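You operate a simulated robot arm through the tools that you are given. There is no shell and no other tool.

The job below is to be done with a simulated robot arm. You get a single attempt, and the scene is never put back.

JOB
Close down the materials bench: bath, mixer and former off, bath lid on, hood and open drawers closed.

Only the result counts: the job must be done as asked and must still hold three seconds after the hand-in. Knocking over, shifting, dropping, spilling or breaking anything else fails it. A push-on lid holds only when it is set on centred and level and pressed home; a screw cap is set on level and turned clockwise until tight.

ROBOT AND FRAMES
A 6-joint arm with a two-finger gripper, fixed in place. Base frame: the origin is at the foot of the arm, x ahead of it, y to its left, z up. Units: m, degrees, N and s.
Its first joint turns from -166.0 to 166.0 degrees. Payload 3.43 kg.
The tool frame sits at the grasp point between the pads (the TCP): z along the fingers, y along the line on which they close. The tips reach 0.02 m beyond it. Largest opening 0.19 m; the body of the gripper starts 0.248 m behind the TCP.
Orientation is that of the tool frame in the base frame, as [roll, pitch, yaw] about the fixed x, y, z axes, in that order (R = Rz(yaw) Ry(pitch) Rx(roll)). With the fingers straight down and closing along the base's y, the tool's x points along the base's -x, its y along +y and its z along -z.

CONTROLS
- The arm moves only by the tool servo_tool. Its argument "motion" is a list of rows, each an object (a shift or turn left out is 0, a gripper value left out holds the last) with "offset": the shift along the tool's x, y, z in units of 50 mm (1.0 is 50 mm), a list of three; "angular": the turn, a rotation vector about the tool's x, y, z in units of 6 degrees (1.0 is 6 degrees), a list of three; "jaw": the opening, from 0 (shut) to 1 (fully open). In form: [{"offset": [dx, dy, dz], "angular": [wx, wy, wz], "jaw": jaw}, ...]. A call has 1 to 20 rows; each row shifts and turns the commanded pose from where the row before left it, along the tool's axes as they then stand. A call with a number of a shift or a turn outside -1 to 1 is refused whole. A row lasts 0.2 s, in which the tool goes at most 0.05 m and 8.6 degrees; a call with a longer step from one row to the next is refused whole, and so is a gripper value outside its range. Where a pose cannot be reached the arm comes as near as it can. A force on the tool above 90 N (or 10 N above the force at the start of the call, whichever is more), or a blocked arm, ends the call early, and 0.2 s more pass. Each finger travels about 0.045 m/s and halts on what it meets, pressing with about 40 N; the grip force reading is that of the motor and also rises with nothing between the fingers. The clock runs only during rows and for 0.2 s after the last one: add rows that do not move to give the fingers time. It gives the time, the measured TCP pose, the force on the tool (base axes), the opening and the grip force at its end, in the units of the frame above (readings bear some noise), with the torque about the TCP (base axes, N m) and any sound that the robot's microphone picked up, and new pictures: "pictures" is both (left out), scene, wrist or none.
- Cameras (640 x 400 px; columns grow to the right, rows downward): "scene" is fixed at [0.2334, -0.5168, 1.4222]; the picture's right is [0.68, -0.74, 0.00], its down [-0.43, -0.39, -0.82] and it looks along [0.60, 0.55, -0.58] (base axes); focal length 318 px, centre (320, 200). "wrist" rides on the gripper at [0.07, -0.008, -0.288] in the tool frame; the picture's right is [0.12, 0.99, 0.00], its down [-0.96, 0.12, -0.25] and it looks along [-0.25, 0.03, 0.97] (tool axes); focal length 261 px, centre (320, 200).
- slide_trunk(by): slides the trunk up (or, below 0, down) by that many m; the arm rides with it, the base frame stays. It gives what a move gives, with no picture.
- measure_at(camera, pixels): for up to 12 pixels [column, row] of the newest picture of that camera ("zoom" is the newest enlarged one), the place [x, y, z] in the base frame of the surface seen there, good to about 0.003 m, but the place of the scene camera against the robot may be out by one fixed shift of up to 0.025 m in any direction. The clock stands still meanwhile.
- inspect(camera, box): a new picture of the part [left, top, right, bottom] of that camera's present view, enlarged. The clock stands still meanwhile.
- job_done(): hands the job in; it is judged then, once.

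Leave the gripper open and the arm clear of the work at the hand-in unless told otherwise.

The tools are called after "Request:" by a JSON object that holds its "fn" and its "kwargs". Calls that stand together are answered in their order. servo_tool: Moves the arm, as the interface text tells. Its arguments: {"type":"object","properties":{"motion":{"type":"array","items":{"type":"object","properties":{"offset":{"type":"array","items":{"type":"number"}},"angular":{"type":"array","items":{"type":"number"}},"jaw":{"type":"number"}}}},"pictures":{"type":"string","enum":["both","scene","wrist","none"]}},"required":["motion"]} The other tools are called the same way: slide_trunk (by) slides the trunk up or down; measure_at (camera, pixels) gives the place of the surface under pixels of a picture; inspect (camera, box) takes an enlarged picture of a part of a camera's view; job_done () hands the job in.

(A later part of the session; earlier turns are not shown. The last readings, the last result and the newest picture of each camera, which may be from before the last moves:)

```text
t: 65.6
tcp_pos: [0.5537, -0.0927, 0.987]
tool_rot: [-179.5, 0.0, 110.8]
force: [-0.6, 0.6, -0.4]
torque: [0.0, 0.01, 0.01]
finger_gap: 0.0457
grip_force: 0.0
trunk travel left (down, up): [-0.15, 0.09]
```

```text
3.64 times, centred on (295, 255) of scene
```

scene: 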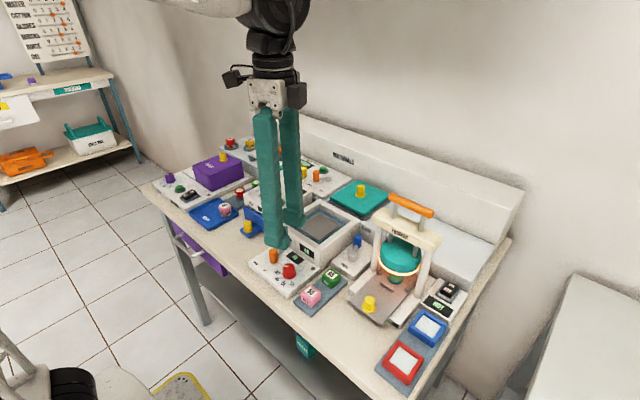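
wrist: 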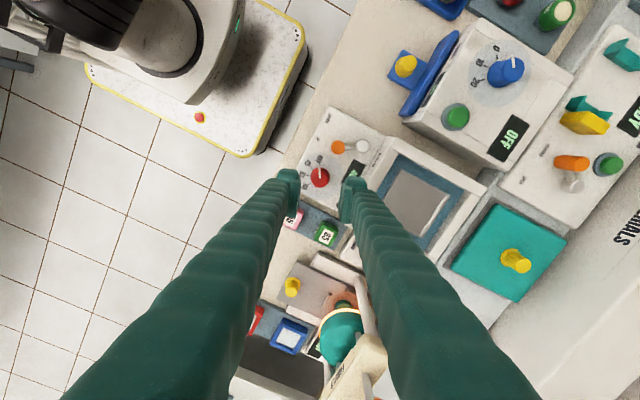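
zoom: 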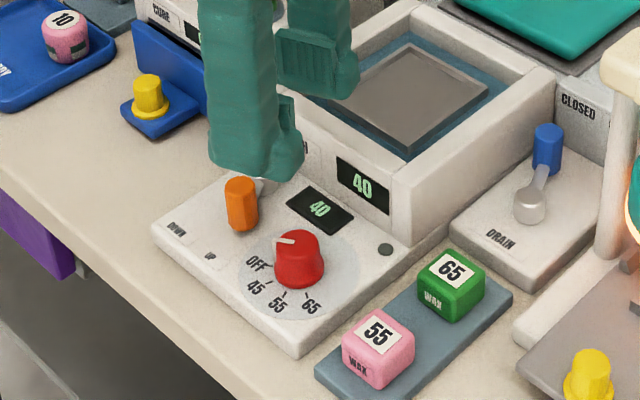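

The pointer sits on OFF, the lamp is dark and the bath temperature is falling (40). Next I'll turn back to straight, rise to z≈1.1 and close the fingers, ready for the former's switch.

Request:
{"fn": "servo_tool", "kwargs": {"motion": [{"offset": [0, 0, -0.5], "angular": [0, 0, -1], "jaw": 0}, {"offset": [0, 0, -0.5], "angular": [0, 0, -1]}, {"offset": [0, 0, -0.5], "angular": [0, 0, -1]}, {"offset": [0, 0, -0.5], "angular": [0, 0, -1]}, {"angular": [0, 0, -1]}, {"angular": [0, 0, -1]}, {"angular": [0, 0, -1]}, {"angular": [0, 0, -1]}, {"angular": [0, 0, -1]}, {"angular": [0, 0, -1]}, {"angular": [0, 0, -1]}, {"angular": [0, 0, -0.53]}, {}], "pictures": "none"}}

Request:
{"fn": "servo_tool", "kwargs": {"motion": [{"offset": [0, -0.9, 0]}, {"offset": [0, -0.9, 0]}, {"offset": [0, -0.9, 0]}, {"offset": [0, -0.9, 0]}, {"offset": [0, -0.9, 0]}, {"offset": [0, -0.9, 0]}, {"offset": [0, -0.6, 0]}, {}], "pictures": "both"}}

```text
t: 68.4
tcp_pos: [0.555, -0.0932, 1.0866]
tool_rot: [-179.8, -0.4, 180.0]
force: [0.6, -1.0, -0.1]
torque: [0.0, -0.06, 0.0]
finger_gap: 0.0
grip_force: 34.2
trunk travel left (down, up): [-0.15, 0.09]
```

```text
t: 70.2
tcp_pos: [0.5545, -0.3951, 1.0862]
tool_rot: [-179.8, -0.4, 180.0]
force: [0.3, 0.1, 0.8]
torque: [0.0, 0.06, 0.01]
finger_gap: 0.0001
grip_force: 34.6
trunk travel left (down, up): [-0.15, 0.09]
```

scene: 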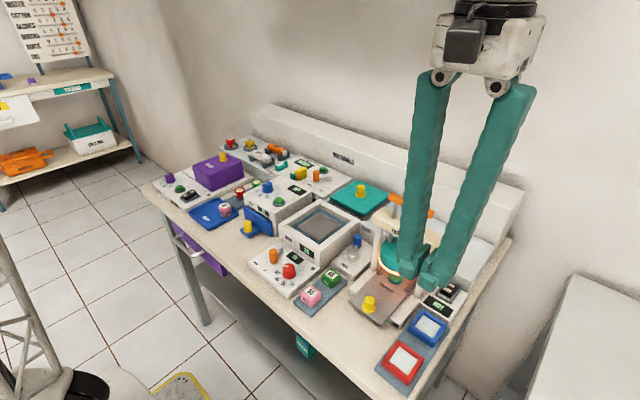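
wrist: 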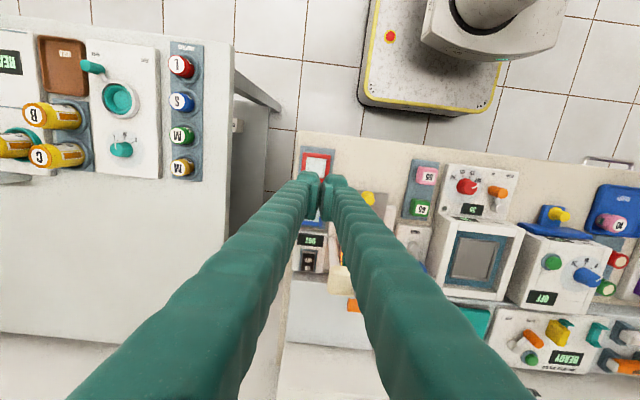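

The closed fingers are V-shaped (wide at the base), so near the former's arch I should watch the sideways room. I'll measure the former's rocker at (308,260), the arch and its handle.

Request:
{"fn": "inspect", "kwargs": {"camera": "wrist", "box": [270, 140, 450, 330]}}

Request:
{"fn": "measure_at", "kwargs": {"camera": "wrist", "pixels": [[308, 253], [308, 260], [307, 268], [312, 241], [340, 278], [355, 303], [330, 258], [320, 224], [295, 300], [345, 290], [335, 260], [303, 275]]}}

Request:
{"fn": "measure_at", "kwargs": {"camera": "scene", "pixels": [[445, 294], [451, 286], [461, 293], [440, 305], [395, 200], [430, 213], [382, 220], [398, 205], [360, 190], [370, 302]]}}

```text
2.11 times, centred on (360, 235) of wrist
```

zoom: 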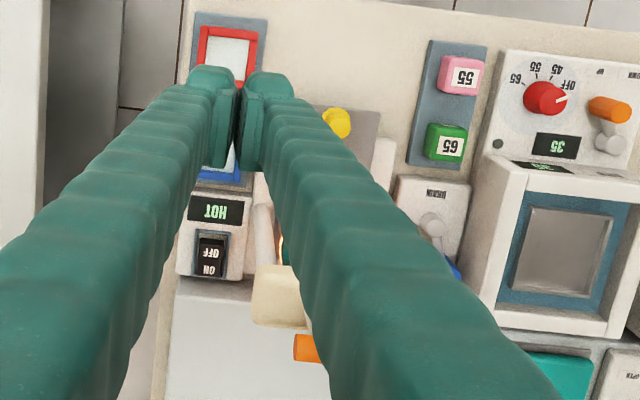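

```text
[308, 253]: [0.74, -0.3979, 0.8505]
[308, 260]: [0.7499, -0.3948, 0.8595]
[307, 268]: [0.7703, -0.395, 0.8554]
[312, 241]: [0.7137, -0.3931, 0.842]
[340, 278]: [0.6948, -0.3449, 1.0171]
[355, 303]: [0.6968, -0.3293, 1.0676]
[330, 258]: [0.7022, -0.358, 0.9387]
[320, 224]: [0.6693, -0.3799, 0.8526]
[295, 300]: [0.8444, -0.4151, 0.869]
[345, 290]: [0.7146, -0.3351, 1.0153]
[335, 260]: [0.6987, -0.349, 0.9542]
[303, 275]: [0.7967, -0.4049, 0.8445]
```

```text
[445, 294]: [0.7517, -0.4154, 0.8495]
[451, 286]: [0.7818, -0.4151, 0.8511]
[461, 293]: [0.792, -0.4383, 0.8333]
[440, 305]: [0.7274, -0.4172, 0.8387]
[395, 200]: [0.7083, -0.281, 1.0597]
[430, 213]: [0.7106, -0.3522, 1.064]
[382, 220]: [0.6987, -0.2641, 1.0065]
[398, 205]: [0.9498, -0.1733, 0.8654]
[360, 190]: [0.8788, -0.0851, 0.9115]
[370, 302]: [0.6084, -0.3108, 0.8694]
```

The OFF half is at about (0.745, −0.396, z 0.857), and the arch post is close, near y −0.36. I'll yaw the gripper 90° (wrist camera towards the right side) so the fingers' broad V lies along x, away from the arch.

Request:
{"fn": "servo_tool", "kwargs": {"motion": [{"angular": [0, 0, -1]}, {"angular": [0, 0, -1]}, {"angular": [0, 0, -1]}, {"angular": [0, 0, -1]}, {"angular": [0, 0, -1]}, {"angular": [0, 0, -1]}, {"angular": [0, 0, -1]}, {"angular": [0, 0, -1]}, {"angular": [0, 0, -1]}, {"angular": [0, 0, -1]}, {"angular": [0, 0, -1]}, {"angular": [0, 0, -1]}, {"angular": [0, 0, -1]}, {"angular": [0, 0, -1]}, {"angular": [0, 0, -1]}, {}], "pictures": "none"}}

Request:
{"fn": "servo_tool", "kwargs": {"motion": [{"offset": [0.15, -0.6, 0]}, {"offset": [0.1, -0.8, 0]}, {"offset": [0, -0.8, 0]}, {"offset": [0, -0.8, 0]}, {}], "pictures": "both"}}

```text
t: 73.6
tcp_pos: [0.5537, -0.3924, 1.088]
tool_rot: [179.6, -0.1, -90.0]
force: [-0.4, 0.4, 0.0]
torque: [-0.01, 0.02, 0.01]
finger_gap: 0.0
grip_force: 34.1
trunk travel left (down, up): [-0.15, 0.09]
```

```text
t: 74.8
tcp_pos: [0.7044, -0.408, 1.087]
tool_rot: [179.5, -0.3, -90.1]
force: [0.0, 0.6, 0.4]
torque: [0.04, 0.07, -0.01]
finger_gap: 0.0
grip_force: 34.0
trunk travel left (down, up): [-0.15, 0.09]
```

scene: 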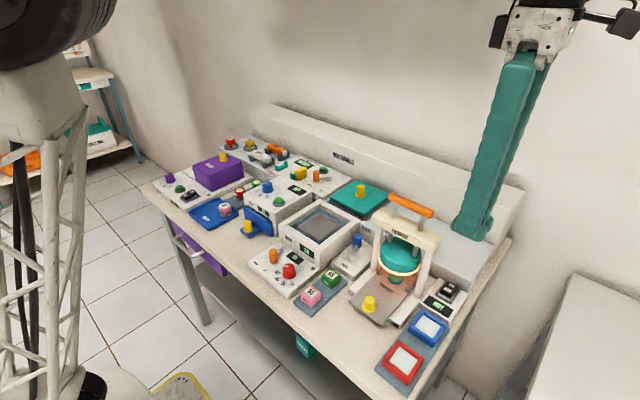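
wrist: 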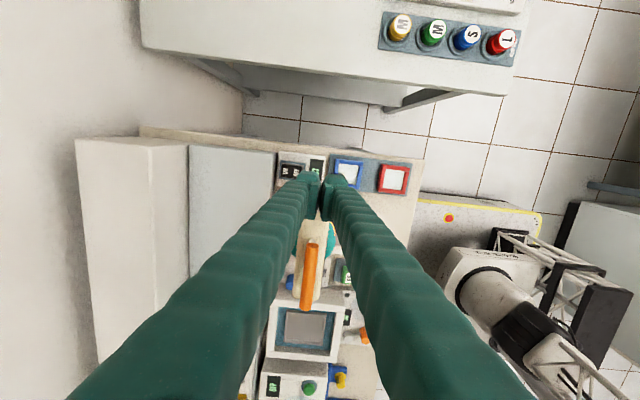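

Now I can see the rocker at (291,171) beside the fingertips. Zooming in and measuring.

Request:
{"fn": "inspect", "kwargs": {"camera": "wrist", "box": [250, 130, 370, 220]}}

Request:
{"fn": "measure_at", "kwargs": {"camera": "wrist", "pixels": [[297, 171], [291, 171], [285, 171], [300, 171], [281, 171], [291, 165], [291, 177], [316, 165], [305, 240], [309, 215]]}}

```text
4.44 times, centred on (310, 175) of wrist
```

zoom: 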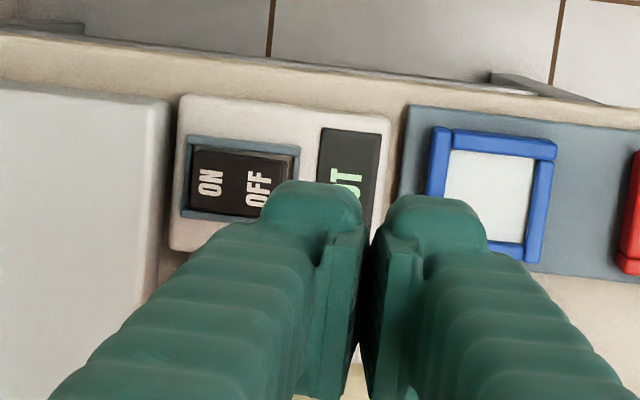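

```text
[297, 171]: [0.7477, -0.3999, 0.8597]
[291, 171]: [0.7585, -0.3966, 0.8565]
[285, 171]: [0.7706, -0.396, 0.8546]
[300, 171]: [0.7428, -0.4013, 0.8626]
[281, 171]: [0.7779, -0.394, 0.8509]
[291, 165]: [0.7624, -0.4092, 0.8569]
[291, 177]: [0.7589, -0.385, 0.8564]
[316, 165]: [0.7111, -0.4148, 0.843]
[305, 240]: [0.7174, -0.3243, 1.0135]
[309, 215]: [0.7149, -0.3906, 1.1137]
```

The rocker's centre is (0.760, −0.397) with OFF at x≈0.746. I'll move to (0.740, −0.404) and go down to just above the OFF end.

Request:
{"fn": "servo_tool", "kwargs": {"motion": [{"offset": [-0.06, -0.72, 0]}, {"offset": [0, 0, 0.9]}, {"offset": [0, 0, 0.9]}, {"offset": [0, 0, 0.9]}, {"offset": [0, 0, 0.9]}, {}], "pictures": "both"}}

Request:
{"fn": "inspect", "kwargs": {"camera": "wrist", "box": [260, 130, 380, 230]}}

Request:
{"fn": "inspect", "kwargs": {"camera": "scene", "box": [360, 180, 500, 340]}}

```text
t: 76.2
tcp_pos: [0.7401, -0.4036, 0.9048]
tool_rot: [179.5, -0.1, -90.0]
force: [-0.1, 0.0, -0.7]
torque: [0.01, 0.04, 0.03]
finger_gap: 0.0
grip_force: 34.1
trunk travel left (down, up): [-0.15, 0.09]
```

scene: 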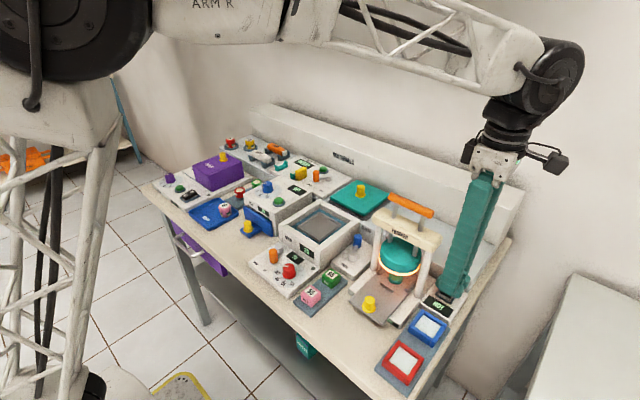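
wrist: 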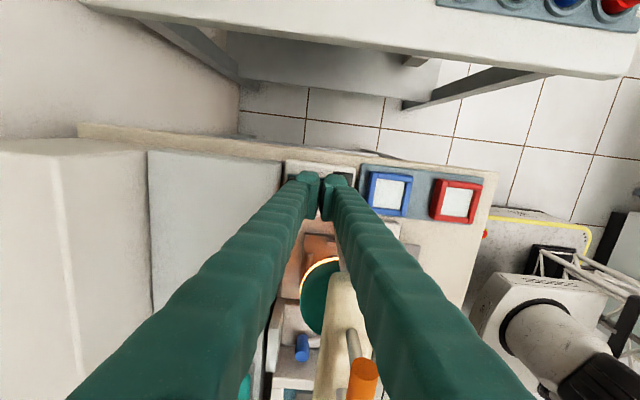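

```text
4.00 times, centred on (320, 180) of wrist
```

zoom: 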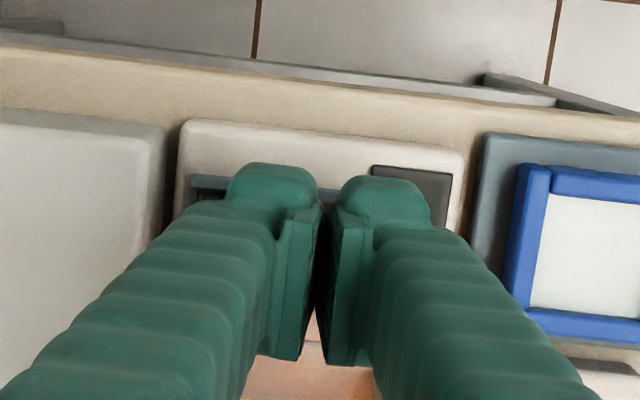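

```text
2.50 times, centred on (430, 260) of scene
```

zoom: 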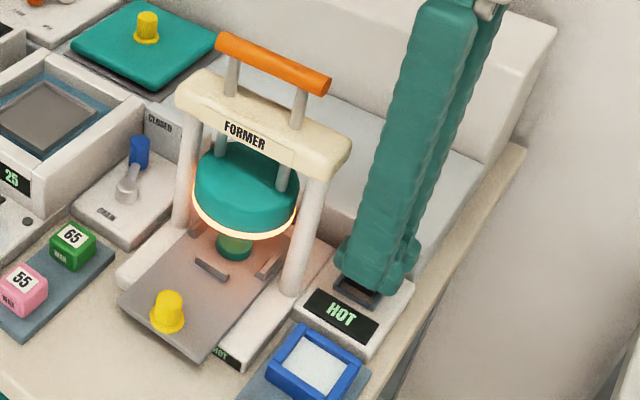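

All clear of the arch. I'll press down in small steps as I did on the mixer.

Request:
{"fn": "servo_tool", "kwargs": {"motion": [{"offset": [0, 0, 0.14]}, {"offset": [0, 0, 0.14]}, {"offset": [0, 0, 0.14]}, {"offset": [0, 0, 0.05]}, {"offset": [0, 0, 0.05]}, {"offset": [0, 0, 0.05]}, {"offset": [0, 0, 0.05]}, {"offset": [0, 0, 0.05]}], "pictures": "scene"}}

Request:
{"fn": "inspect", "kwargs": {"camera": "scene", "box": [360, 180, 500, 340]}}

```text
t: 78.0
tcp_pos: [0.738, -0.4051, 0.8747]
tool_rot: [179.6, -0.4, -90.2]
force: [-0.1, 0.7, 25.7]
torque: [0.13, -0.38, -0.09]
finger_gap: 0.0
grip_force: 34.3
trunk travel left (down, up): [-0.15, 0.09]
```

scene: 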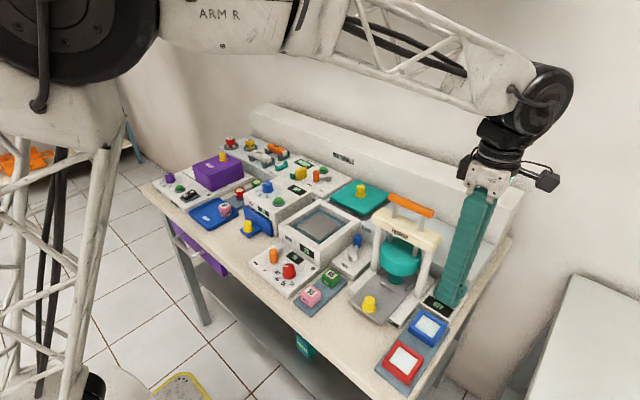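

```text
2.50 times, centred on (430, 260) of scene
```

zoom: 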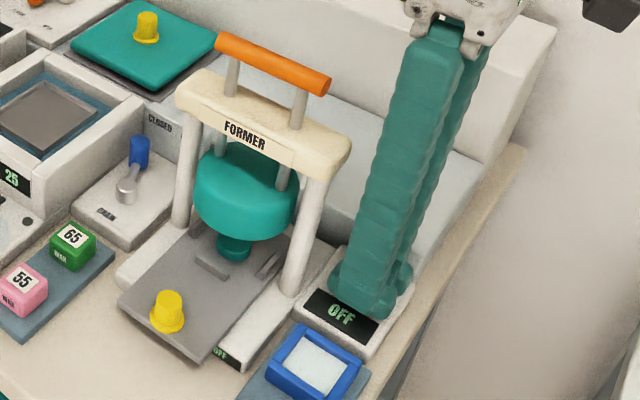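

The former's display reads OFF and the glow is gone. I'll rise straight to z≈1.13, turn back to straight and shift toward the bath to study the lid and rim.

Request:
{"fn": "servo_tool", "kwargs": {"motion": [{"offset": [0, 0, -0.3]}, {"offset": [0, 0, -0.95]}, {"offset": [0, 0, -0.95]}, {"offset": [0, 0, -0.95]}, {"offset": [0, 0, -0.95]}, {"offset": [0, 0, -0.95]}, {}], "pictures": "none"}}

Request:
{"fn": "servo_tool", "kwargs": {"motion": [{"angular": [0, 0, 1]}, {"angular": [0, 0, 1]}, {"angular": [0, 0, 1]}, {"angular": [0, 0, 1]}, {"angular": [0, 0, 1]}, {"angular": [0, 0, 1]}, {"angular": [0, 0, 1]}, {"angular": [0, 0, 1]}, {"angular": [0, 0, 1]}, {"angular": [0, 0, 1]}, {"angular": [0, 0, 1]}, {"angular": [0, 0, 1]}, {"angular": [0, 0, 1]}, {"angular": [0, 0, 1]}, {"angular": [0, 0, 1]}, {}], "pictures": "scene"}}

Request:
{"fn": "inspect", "kwargs": {"camera": "scene", "box": [270, 170, 410, 270]}}

Request:
{"fn": "inspect", "kwargs": {"camera": "scene", "box": [410, 260, 490, 330]}}

```text
t: 79.6
tcp_pos: [0.7376, -0.402, 1.1254]
tool_rot: [179.6, -0.1, -90.2]
force: [0.6, -0.2, 0.1]
torque: [0.0, -0.02, -0.01]
finger_gap: 0.0
grip_force: 34.7
trunk travel left (down, up): [-0.15, 0.09]
```

```text
t: 83.0
tcp_pos: [0.7395, -0.4027, 1.1248]
tool_rot: [-179.8, -0.4, 179.9]
force: [0.2, -0.5, -1.0]
torque: [-0.01, 0.03, 0.01]
finger_gap: 0.0003
grip_force: 34.1
trunk travel left (down, up): [-0.15, 0.09]
```

scene: 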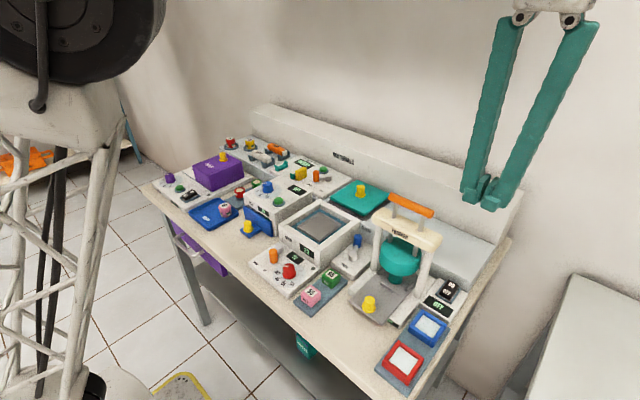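

```text
4.00 times, centred on (340, 220) of scene
```

zoom: 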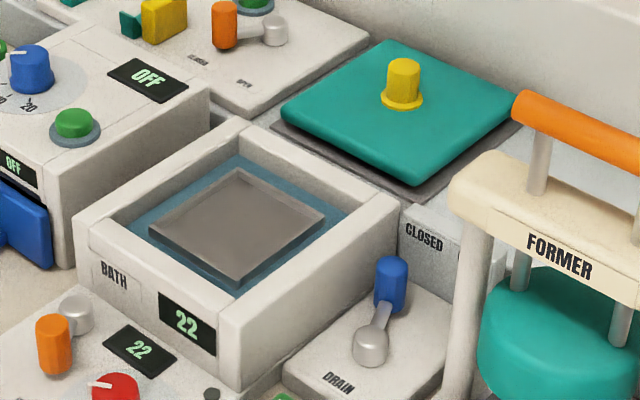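

```text
5.71 times, centred on (450, 295) of scene
```

zoom: 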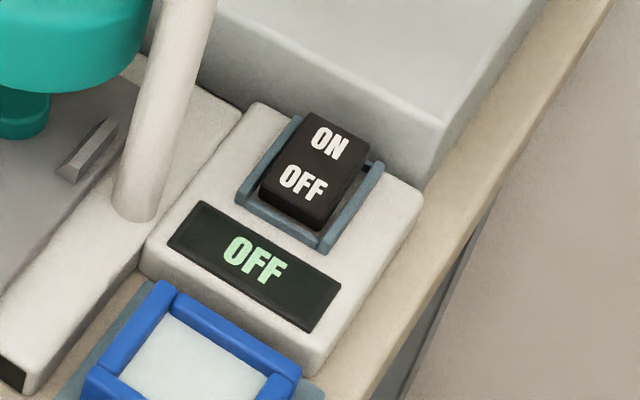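

The former is confirmed off. I'll open the fingers to about 0.1 m at height and move across (tips at 1.10, over the former's 1.07 handle) to look down at the bath and lid.

Request:
{"fn": "servo_tool", "kwargs": {"motion": [{"offset": [0.05, 0.8, -0.2]}, {"offset": [0.1, 0.9, -0.2]}, {"offset": [0.1, 0.9, 0]}, {"offset": [0.1, 0.9, 0]}, {"offset": [0.1, 0.9, 0]}, {"offset": [0.1, 0.9, 0]}, {"offset": [0.1, 0.9, 0]}, {"offset": [0.1, 0.8, 0], "jaw": 0.3}, {}, {}, {}, {}], "pictures": "wrist"}}

Request:
{"fn": "inspect", "kwargs": {"camera": "wrist", "box": [230, 130, 410, 330]}}

```text
t: 85.6
tcp_pos: [0.7032, -0.0537, 1.1462]
tool_rot: [-179.8, -0.4, 179.9]
force: [-0.8, 0.7, -0.2]
torque: [0.0, 0.0, -0.02]
finger_gap: 0.0571
grip_force: 0.2
trunk travel left (down, up): [-0.15, 0.09]
```

wrist: 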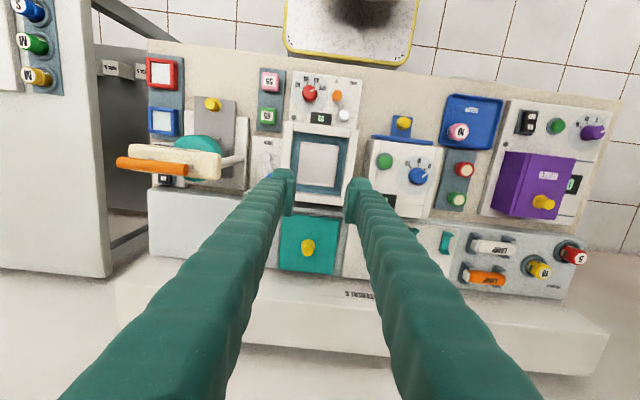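

```text
2.00 times, centred on (320, 230) of wrist
```

zoom: 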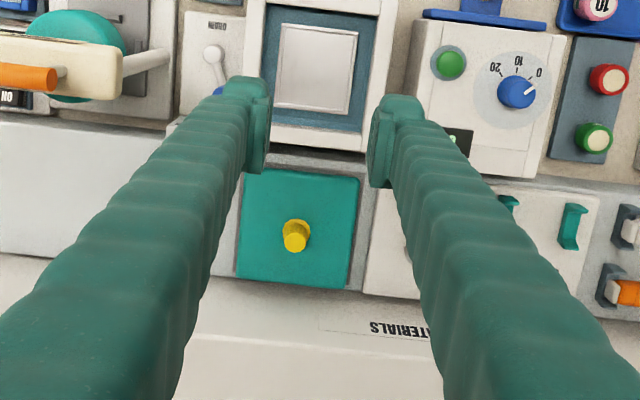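

Lid and bath are both visible. I'll measure the lid's corners and knob, and the bath's outer and inner rim.

Request:
{"fn": "inspect", "kwargs": {"camera": "wrist", "box": [260, 120, 380, 280]}}

Request:
{"fn": "measure_at", "kwargs": {"camera": "wrist", "pixels": [[283, 216], [338, 220], [281, 268], [332, 272], [308, 250], [308, 244], [286, 126], [358, 131], [297, 134], [346, 139], [340, 190], [294, 186]]}}

```text
2.50 times, centred on (320, 200) of wrist
```

zoom: 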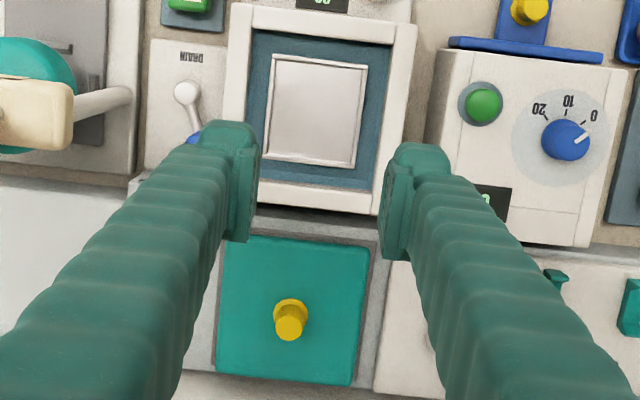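

```text
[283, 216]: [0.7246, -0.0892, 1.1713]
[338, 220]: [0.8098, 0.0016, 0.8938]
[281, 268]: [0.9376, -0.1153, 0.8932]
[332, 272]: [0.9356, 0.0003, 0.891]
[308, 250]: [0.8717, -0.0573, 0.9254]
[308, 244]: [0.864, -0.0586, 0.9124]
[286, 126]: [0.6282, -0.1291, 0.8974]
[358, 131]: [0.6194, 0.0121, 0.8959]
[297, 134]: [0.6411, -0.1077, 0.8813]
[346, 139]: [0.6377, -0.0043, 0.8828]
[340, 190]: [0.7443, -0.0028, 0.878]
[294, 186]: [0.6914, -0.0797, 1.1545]
```

To get exact centres I need the fingers out of the way: I'll open fully and back off 0.07 m.

Request:
{"fn": "servo_tool", "kwargs": {"motion": [{"offset": [0.7, 0, 0], "jaw": 1}, {"offset": [0.7, 0, 0]}, {}, {}, {}, {}, {}, {}, {}], "pictures": "wrist"}}

Request:
{"fn": "inspect", "kwargs": {"camera": "wrist", "box": [260, 160, 380, 260]}}

Request:
{"fn": "inspect", "kwargs": {"camera": "wrist", "box": [250, 240, 370, 340]}}

```text
t: 87.6
tcp_pos: [0.6317, -0.0537, 1.1429]
tool_rot: [-179.8, -0.3, 180.0]
force: [0.2, 0.2, 0.8]
torque: [0.0, 0.0, 0.03]
finger_gap: 0.19
grip_force: 0.1
trunk travel left (down, up): [-0.15, 0.09]
```

wrist: 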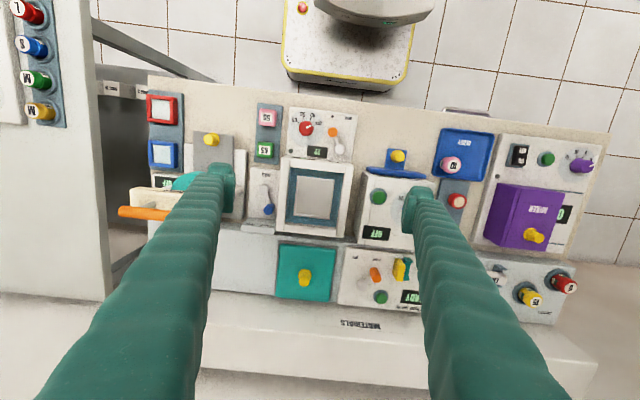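

```text
4.00 times, centred on (320, 210) of wrist
```

zoom: 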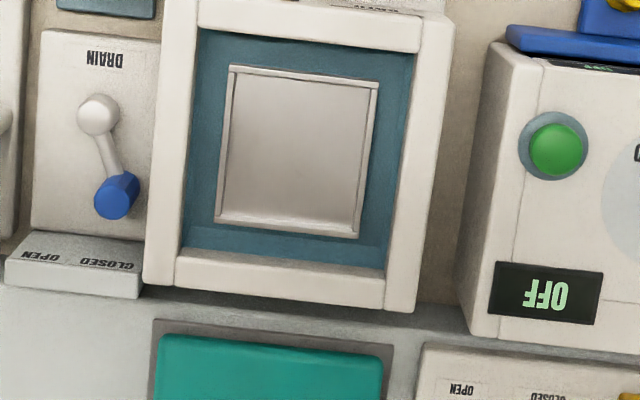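

```text
4.00 times, centred on (310, 290) of wrist
```

zoom: 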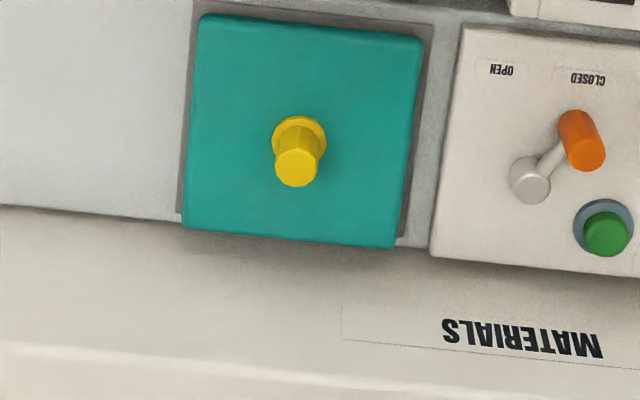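

Measuring the lid in this newest zoom: its corners, edges and knob.

Request:
{"fn": "measure_at", "kwargs": {"camera": "zoom", "pixels": [[208, 22], [414, 42], [393, 242], [188, 223], [310, 29], [290, 233], [195, 120], [406, 140], [296, 168], [299, 122], [276, 135], [322, 138]]}}

Request:
{"fn": "inspect", "kwargs": {"camera": "wrist", "box": [260, 150, 380, 250]}}

```text
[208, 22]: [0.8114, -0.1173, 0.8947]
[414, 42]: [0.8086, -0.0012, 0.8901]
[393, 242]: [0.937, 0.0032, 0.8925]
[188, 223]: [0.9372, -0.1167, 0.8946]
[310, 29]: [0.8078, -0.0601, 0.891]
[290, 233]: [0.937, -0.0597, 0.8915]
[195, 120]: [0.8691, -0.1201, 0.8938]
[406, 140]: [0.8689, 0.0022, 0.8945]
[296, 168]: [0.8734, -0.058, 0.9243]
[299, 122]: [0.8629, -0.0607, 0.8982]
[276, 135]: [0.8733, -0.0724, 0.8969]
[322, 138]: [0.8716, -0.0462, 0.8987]
```

```text
4.00 times, centred on (320, 200) of wrist
```

zoom: 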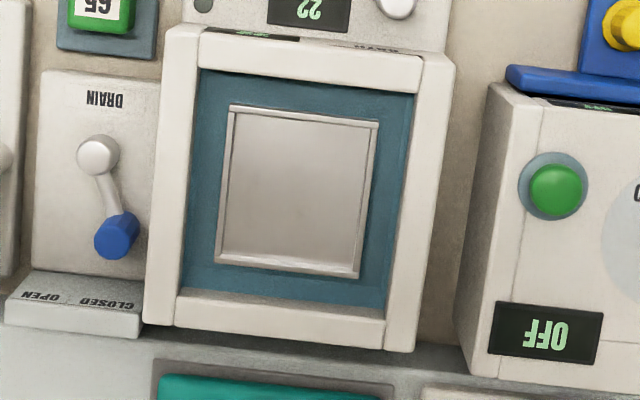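

Lid: about 0.128 × 0.121 m, centre (0.873, −0.0587), knob on the centre. Now measuring the bath rim in the new zoom.

Request:
{"fn": "measure_at", "kwargs": {"camera": "zoom", "pixels": [[185, 45], [440, 70], [400, 335], [158, 312], [310, 40], [280, 342], [168, 180], [428, 210], [310, 76], [283, 292], [195, 180], [403, 200]]}}

Request:
{"fn": "measure_at", "kwargs": {"camera": "zoom", "pixels": [[310, 66], [310, 86], [283, 310], [283, 300], [188, 180], [183, 180], [405, 200], [412, 200], [300, 200], [240, 115], [210, 150], [283, 322]]}}

```text
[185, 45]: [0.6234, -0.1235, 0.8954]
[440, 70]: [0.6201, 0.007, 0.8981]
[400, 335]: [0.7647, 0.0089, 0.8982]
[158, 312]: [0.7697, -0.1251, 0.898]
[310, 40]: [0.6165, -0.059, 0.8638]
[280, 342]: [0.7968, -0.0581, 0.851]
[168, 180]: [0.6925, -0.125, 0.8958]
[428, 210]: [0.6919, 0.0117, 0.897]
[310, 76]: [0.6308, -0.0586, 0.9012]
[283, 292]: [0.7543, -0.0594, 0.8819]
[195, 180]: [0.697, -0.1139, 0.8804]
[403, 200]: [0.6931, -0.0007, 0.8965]
```

```text
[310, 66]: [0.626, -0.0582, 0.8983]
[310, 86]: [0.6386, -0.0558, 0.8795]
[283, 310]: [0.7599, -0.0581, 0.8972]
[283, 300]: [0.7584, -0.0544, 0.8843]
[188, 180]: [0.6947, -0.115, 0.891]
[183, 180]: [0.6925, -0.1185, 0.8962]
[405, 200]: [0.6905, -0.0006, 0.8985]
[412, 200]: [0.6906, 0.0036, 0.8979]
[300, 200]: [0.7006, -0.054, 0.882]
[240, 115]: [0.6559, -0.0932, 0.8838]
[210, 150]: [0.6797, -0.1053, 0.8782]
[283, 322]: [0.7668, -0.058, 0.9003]
```

The bath opening is centred at about (0.6955, −0.0585), rim top z 0.898. The lid knob is at (0.873, −0.0585), top 0.9245. I'll narrow the fingers to about 0.06 m and hover over the knob.

Request:
{"fn": "servo_tool", "kwargs": {"motion": [{"offset": [-0.8, -0.016, 0], "jaw": 0.32}, {"offset": [-0.8, -0.016, 0]}, {"offset": [-0.8, -0.016, 0.2]}, {"offset": [-0.8, -0.016, 0.5]}, {"offset": [-0.8, -0.016, 0.5]}, {"offset": [-0.8, -0.016, 0.5]}, {"offset": [0, 0, 0.6]}, {"offset": [0, 0, 0.6]}, {}], "pictures": "both"}}

Request:
{"fn": "inspect", "kwargs": {"camera": "wrist", "box": [250, 130, 390, 250]}}

```text
t: 89.6
tcp_pos: [0.8708, -0.0585, 0.9934]
tool_rot: [-179.8, -0.7, 179.9]
force: [0.7, -0.3, -0.9]
torque: [0.04, 0.34, -0.01]
finger_gap: 0.0607
grip_force: 0.1
trunk travel left (down, up): [-0.15, 0.09]
```

scene: 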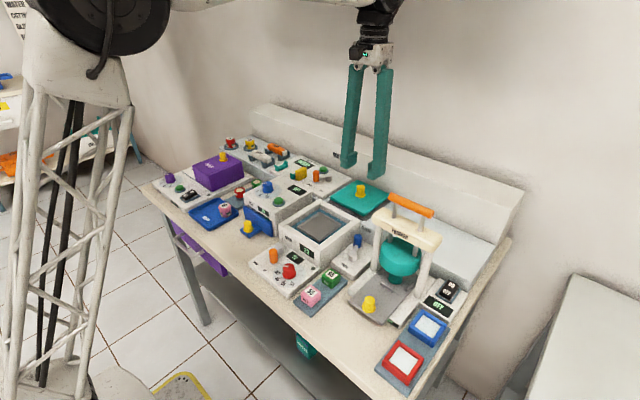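
wrist: 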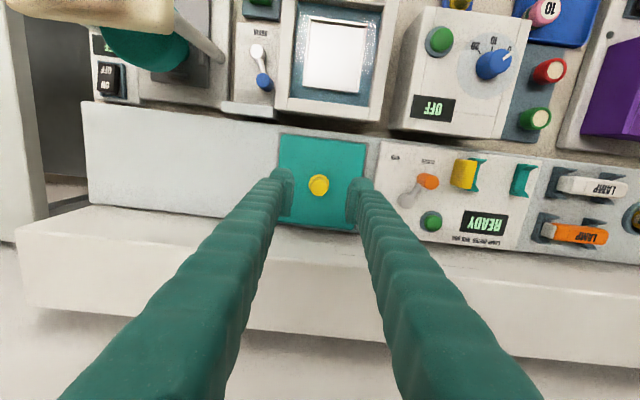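

```text
3.33 times, centred on (320, 190) of wrist
```

zoom: 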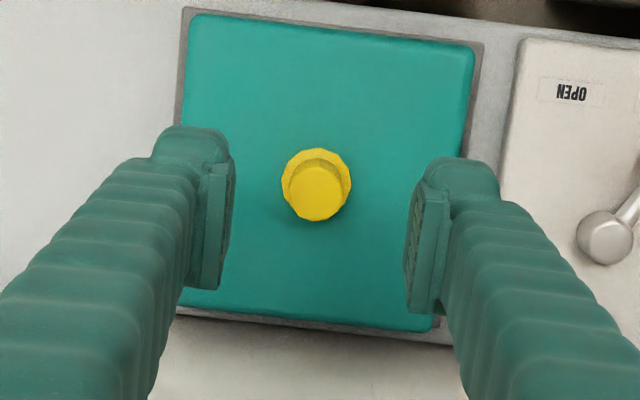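

The knob is nicely between the fingers. Measuring its position once more from here.

Request:
{"fn": "measure_at", "kwargs": {"camera": "wrist", "pixels": [[319, 188], [315, 188], [323, 188], [319, 184], [319, 192], [340, 200], [300, 160], [280, 137], [362, 146], [320, 160]]}}

Request:
{"fn": "servo_tool", "kwargs": {"motion": [{}], "pictures": "none"}}

```text
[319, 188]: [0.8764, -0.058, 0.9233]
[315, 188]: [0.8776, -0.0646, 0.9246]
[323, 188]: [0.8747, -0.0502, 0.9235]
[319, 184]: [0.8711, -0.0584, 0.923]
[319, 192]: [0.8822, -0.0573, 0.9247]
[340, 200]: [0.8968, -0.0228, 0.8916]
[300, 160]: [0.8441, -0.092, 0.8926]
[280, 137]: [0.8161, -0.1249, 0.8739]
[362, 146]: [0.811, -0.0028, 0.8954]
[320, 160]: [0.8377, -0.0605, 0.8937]
```

```text
t: 90.0
tcp_pos: [0.8705, -0.0589, 0.9991]
tool_rot: [-179.8, -0.4, 180.0]
force: [-0.7, -0.6, 0.2]
torque: [-0.02, -0.02, -0.02]
finger_gap: 0.0609
grip_force: 0.1
trunk travel left (down, up): [-0.15, 0.09]
```

The knob's centre is at (0.875, −0.058). I'll go down to TCP z 0.922 and grip.

Request:
{"fn": "servo_tool", "kwargs": {"motion": [{"offset": [-0.08, 0.02, 0.7]}, {"offset": [0, 0, 0.5]}, {"offset": [0, 0, 0.32]}, {}, {"jaw": 0}, {}, {}, {}, {}, {}], "pictures": "wrist"}}

```text
t: 92.2
tcp_pos: [0.8761, -0.057, 0.9224]
tool_rot: [-179.8, -0.4, 180.0]
force: [0.4, 0.6, 0.6]
torque: [0.02, 0.02, 0.0]
finger_gap: 0.0222
grip_force: 40.2
trunk travel left (down, up): [-0.15, 0.09]
```

wrist: 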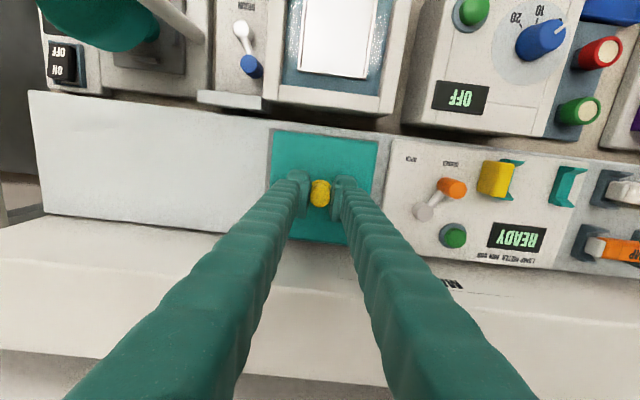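

The knob is gripped. I'll lift slowly by 0.06 m and check that the lid comes up level.

Request:
{"fn": "servo_tool", "kwargs": {"motion": [{}, {"offset": [0, 0, -0.1]}, {"offset": [0, 0, -0.1]}, {"offset": [0, 0, -0.2]}, {"offset": [0, 0, -0.4]}, {"offset": [0, 0, -0.4]}, {}], "pictures": "both"}}

Request:
{"fn": "inspect", "kwargs": {"camera": "scene", "box": [280, 120, 440, 260]}}

Request:
{"fn": "inspect", "kwargs": {"camera": "wrist", "box": [230, 80, 410, 260]}}

```text
t: 93.8
tcp_pos: [0.8772, -0.0578, 0.9818]
tool_rot: [-179.9, -0.5, 179.9]
force: [-0.7, 0.0, -0.9]
torque: [0.03, 0.01, 0.0]
finger_gap: 0.0223
grip_force: 39.9
trunk travel left (down, up): [-0.15, 0.09]
```

scene: 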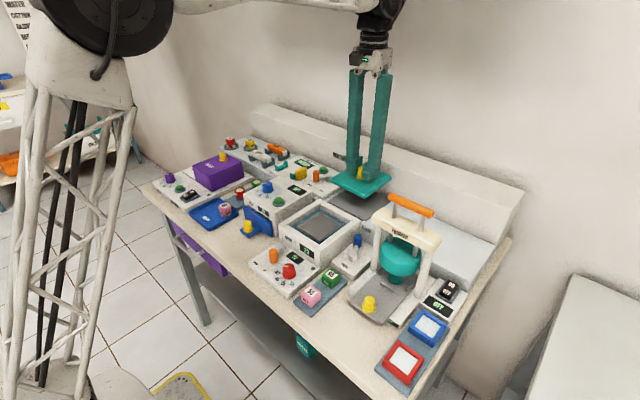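
wrist: 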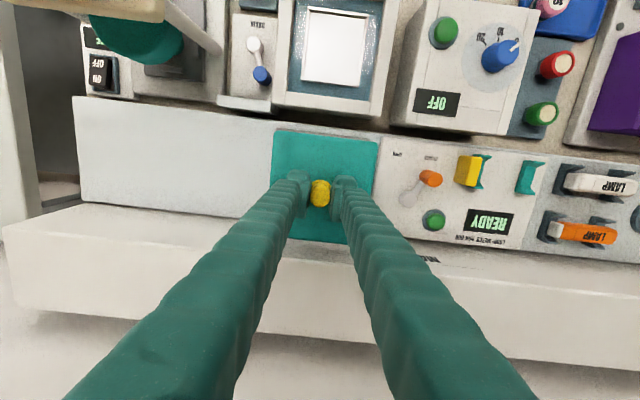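

```text
2.86 times, centred on (360, 190) of scene
```

zoom: 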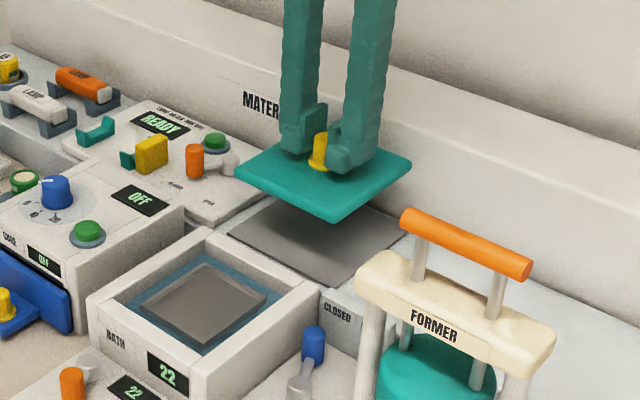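

```text
2.22 times, centred on (320, 170) of wrist
```

zoom: 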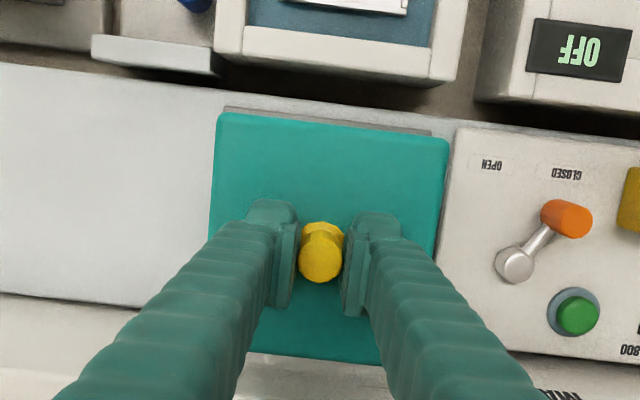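

The lid is up and looks level. I'll measure its corners' heights and its orientation while held.

Request:
{"fn": "measure_at", "kwargs": {"camera": "wrist", "pixels": [[275, 133], [375, 145], [325, 140], [270, 185], [369, 195], [305, 240], [345, 243], [277, 150], [370, 160], [320, 160], [320, 190]]}}

```text
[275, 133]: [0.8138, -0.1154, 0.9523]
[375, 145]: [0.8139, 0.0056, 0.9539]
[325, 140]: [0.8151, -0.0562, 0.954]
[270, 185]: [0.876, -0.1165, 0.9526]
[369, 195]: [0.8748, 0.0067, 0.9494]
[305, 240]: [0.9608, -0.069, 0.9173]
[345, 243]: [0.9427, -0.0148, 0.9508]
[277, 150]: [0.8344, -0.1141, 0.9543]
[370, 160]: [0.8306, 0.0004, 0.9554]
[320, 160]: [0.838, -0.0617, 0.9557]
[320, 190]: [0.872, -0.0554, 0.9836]
```

The lid is level within the reading noise and squared with the tool. I'll rise a little and carry it back (−x) 0.18 m to over the bath.

Request:
{"fn": "servo_tool", "kwargs": {"motion": [{"offset": [0, 0, -0.4]}, {"offset": [0.4, 0, 0]}, {"offset": [0.4, 0, 0]}, {"offset": [0.4, 0, 0]}, {"offset": [0.4, 0, 0]}, {"offset": [0.4, 0, 0]}, {"offset": [0.4, 0, 0]}, {"offset": [0.4, 0, 0]}, {"offset": [0.4, 0, 0]}, {"offset": [0.4, 0, 0]}, {}, {}], "pictures": "both"}}

Request:
{"fn": "inspect", "kwargs": {"camera": "wrist", "box": [230, 100, 410, 260]}}

Request:
{"fn": "inspect", "kwargs": {"camera": "scene", "box": [260, 160, 400, 280]}}

```text
t: 96.4
tcp_pos: [0.6972, -0.0559, 1.0014]
tool_rot: [-179.8, -0.4, 179.8]
force: [0.2, 0.6, -0.6]
torque: [0.0, -0.03, -0.01]
finger_gap: 0.0217
grip_force: 39.6
trunk travel left (down, up): [-0.15, 0.09]
```

scene: 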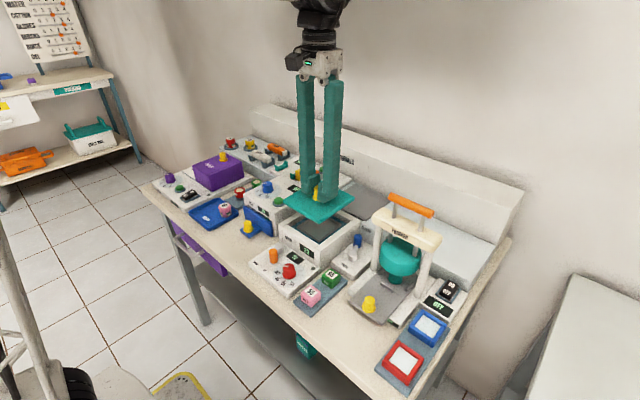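
wrist: 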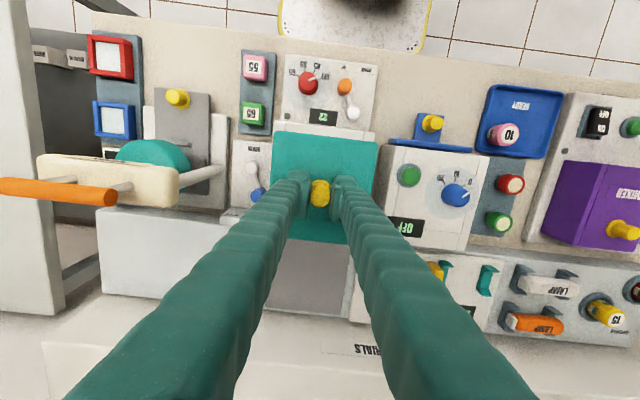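

```text
2.50 times, centred on (320, 180) of wrist
```

zoom: 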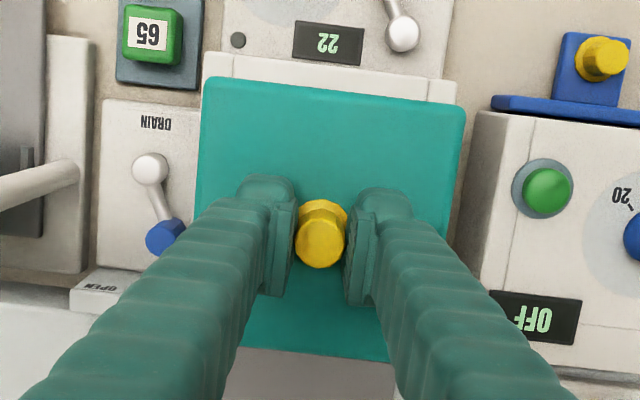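

```text
3.33 times, centred on (330, 220) of scene
```

zoom: 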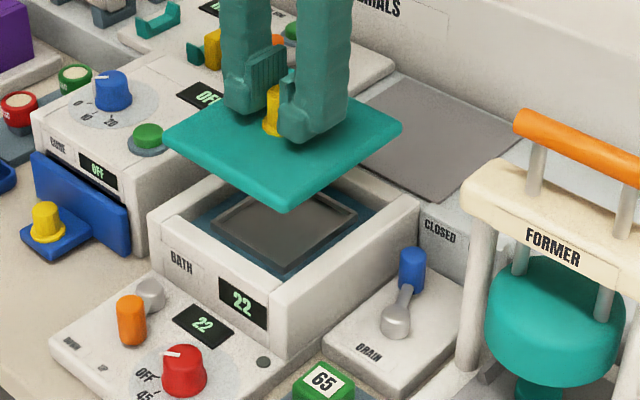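

The lid is roughly over the bath. I'll lower to about 15 mm above the rim and then compare the edges in the picture.

Request:
{"fn": "servo_tool", "kwargs": {"motion": [{"offset": [0.02, -0.04, 0.4]}, {"offset": [0, 0, 0.36]}, {}, {}], "pictures": "both"}}

Request:
{"fn": "inspect", "kwargs": {"camera": "wrist", "box": [250, 100, 390, 270]}}

Request:
{"fn": "inspect", "kwargs": {"camera": "scene", "box": [260, 170, 380, 280]}}

```text
t: 97.4
tcp_pos: [0.696, -0.0582, 0.9647]
tool_rot: [-179.7, -0.5, 179.9]
force: [0.3, 0.4, -1.0]
torque: [-0.01, 0.01, 0.03]
finger_gap: 0.0222
grip_force: 39.9
trunk travel left (down, up): [-0.15, 0.09]
```

scene: 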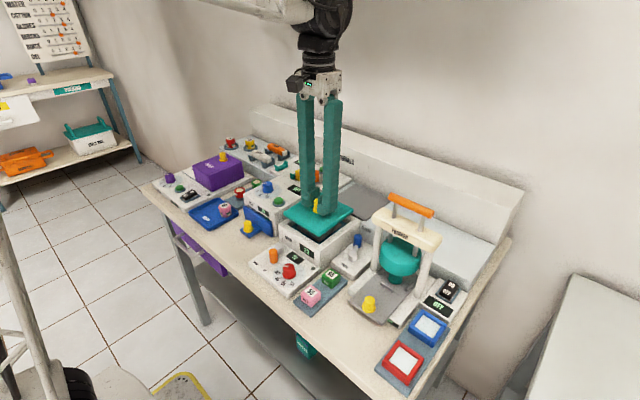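
wrist: 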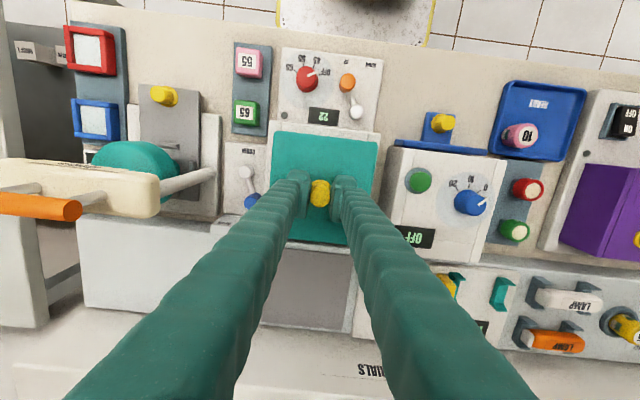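

```text
2.35 times, centred on (320, 185) of wrist
```

zoom: 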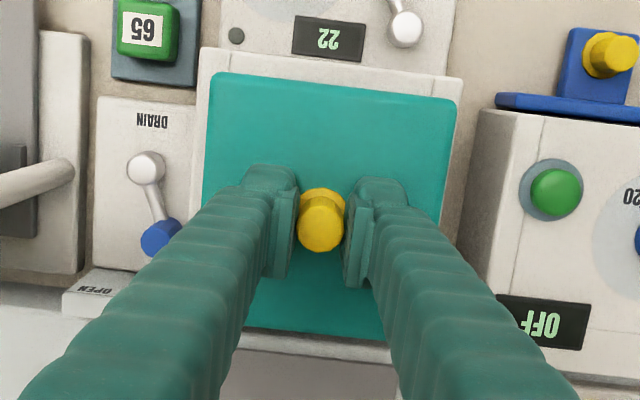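

```text
3.64 times, centred on (320, 225) of scene
```

zoom: 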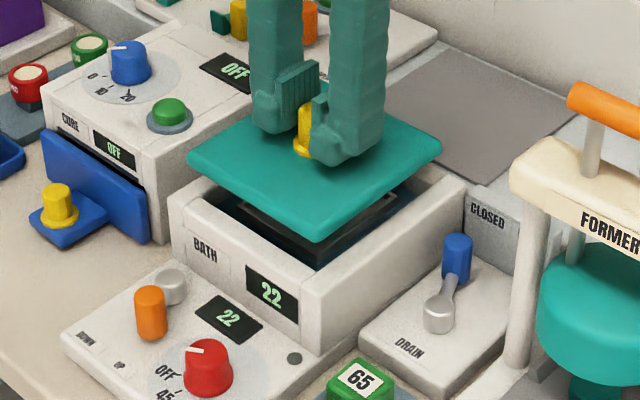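

Now I'll sample points across the lid's and bath's edges to compare centres.

Request:
{"fn": "measure_at", "kwargs": {"camera": "wrist", "pixels": [[268, 150], [270, 150], [272, 150], [274, 150], [372, 160], [374, 160], [376, 160], [378, 160], [380, 160], [376, 150], [378, 150], [273, 140]]}}

Request:
{"fn": "measure_at", "kwargs": {"camera": "wrist", "pixels": [[320, 124], [320, 126], [320, 128], [320, 130], [320, 132], [320, 134], [320, 136], [320, 138], [318, 243], [318, 245], [318, 247], [318, 250]]}}

```text
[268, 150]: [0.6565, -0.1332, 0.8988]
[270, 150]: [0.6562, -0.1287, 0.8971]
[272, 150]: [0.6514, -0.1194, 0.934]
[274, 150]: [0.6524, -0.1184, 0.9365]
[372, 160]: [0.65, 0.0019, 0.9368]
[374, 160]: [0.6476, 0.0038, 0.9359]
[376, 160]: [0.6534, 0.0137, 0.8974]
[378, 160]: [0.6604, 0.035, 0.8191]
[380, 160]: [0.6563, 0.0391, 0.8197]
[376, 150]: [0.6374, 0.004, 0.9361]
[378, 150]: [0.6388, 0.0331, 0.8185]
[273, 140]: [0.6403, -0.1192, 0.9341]
```

```text
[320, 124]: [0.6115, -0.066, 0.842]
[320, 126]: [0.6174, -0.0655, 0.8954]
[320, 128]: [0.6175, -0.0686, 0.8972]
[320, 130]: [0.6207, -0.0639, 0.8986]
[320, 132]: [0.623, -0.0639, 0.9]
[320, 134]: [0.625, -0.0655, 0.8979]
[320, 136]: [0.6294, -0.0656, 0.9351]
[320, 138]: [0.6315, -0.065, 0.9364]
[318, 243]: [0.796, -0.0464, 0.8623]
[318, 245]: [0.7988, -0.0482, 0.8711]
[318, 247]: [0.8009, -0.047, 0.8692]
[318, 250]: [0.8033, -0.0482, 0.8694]
```

Lid y-centre is about −0.0578; I need the bath's left outer edge more precisely. Zooming tightly on the left, right and front edges.

Request:
{"fn": "measure_at", "kwargs": {"camera": "wrist", "pixels": [[262, 150], [264, 150], [265, 150], [266, 150], [267, 150], [375, 160], [376, 160], [377, 160], [375, 165], [376, 165], [271, 150], [375, 158]]}}

Request:
{"fn": "inspect", "kwargs": {"camera": "wrist", "box": [255, 110, 305, 170]}}

Request:
{"fn": "inspect", "kwargs": {"camera": "wrist", "box": [345, 110, 395, 170]}}

```text
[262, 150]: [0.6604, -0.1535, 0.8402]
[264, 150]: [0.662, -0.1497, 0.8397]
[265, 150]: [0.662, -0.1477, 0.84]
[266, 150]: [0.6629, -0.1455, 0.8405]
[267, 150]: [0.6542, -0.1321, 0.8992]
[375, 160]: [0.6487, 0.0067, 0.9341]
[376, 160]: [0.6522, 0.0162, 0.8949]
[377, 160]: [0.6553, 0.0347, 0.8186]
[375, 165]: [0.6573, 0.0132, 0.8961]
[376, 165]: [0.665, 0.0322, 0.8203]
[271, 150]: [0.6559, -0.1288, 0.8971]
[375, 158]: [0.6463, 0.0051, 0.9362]
```

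```text
6.67 times, centred on (280, 140) of wrist
```

zoom: 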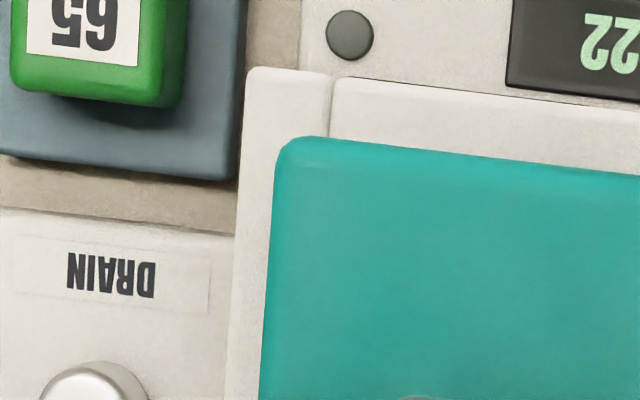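

```text
6.67 times, centred on (370, 140) of wrist
```

zoom: 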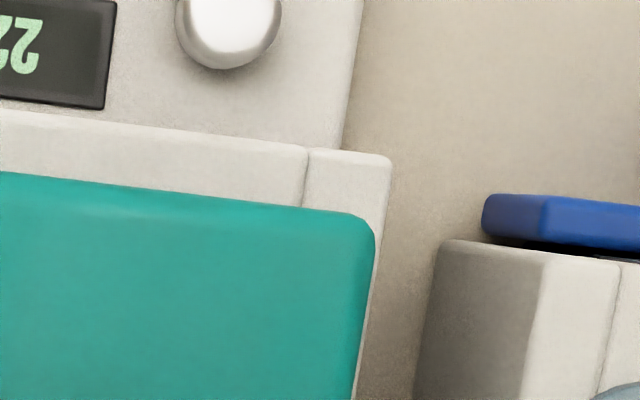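

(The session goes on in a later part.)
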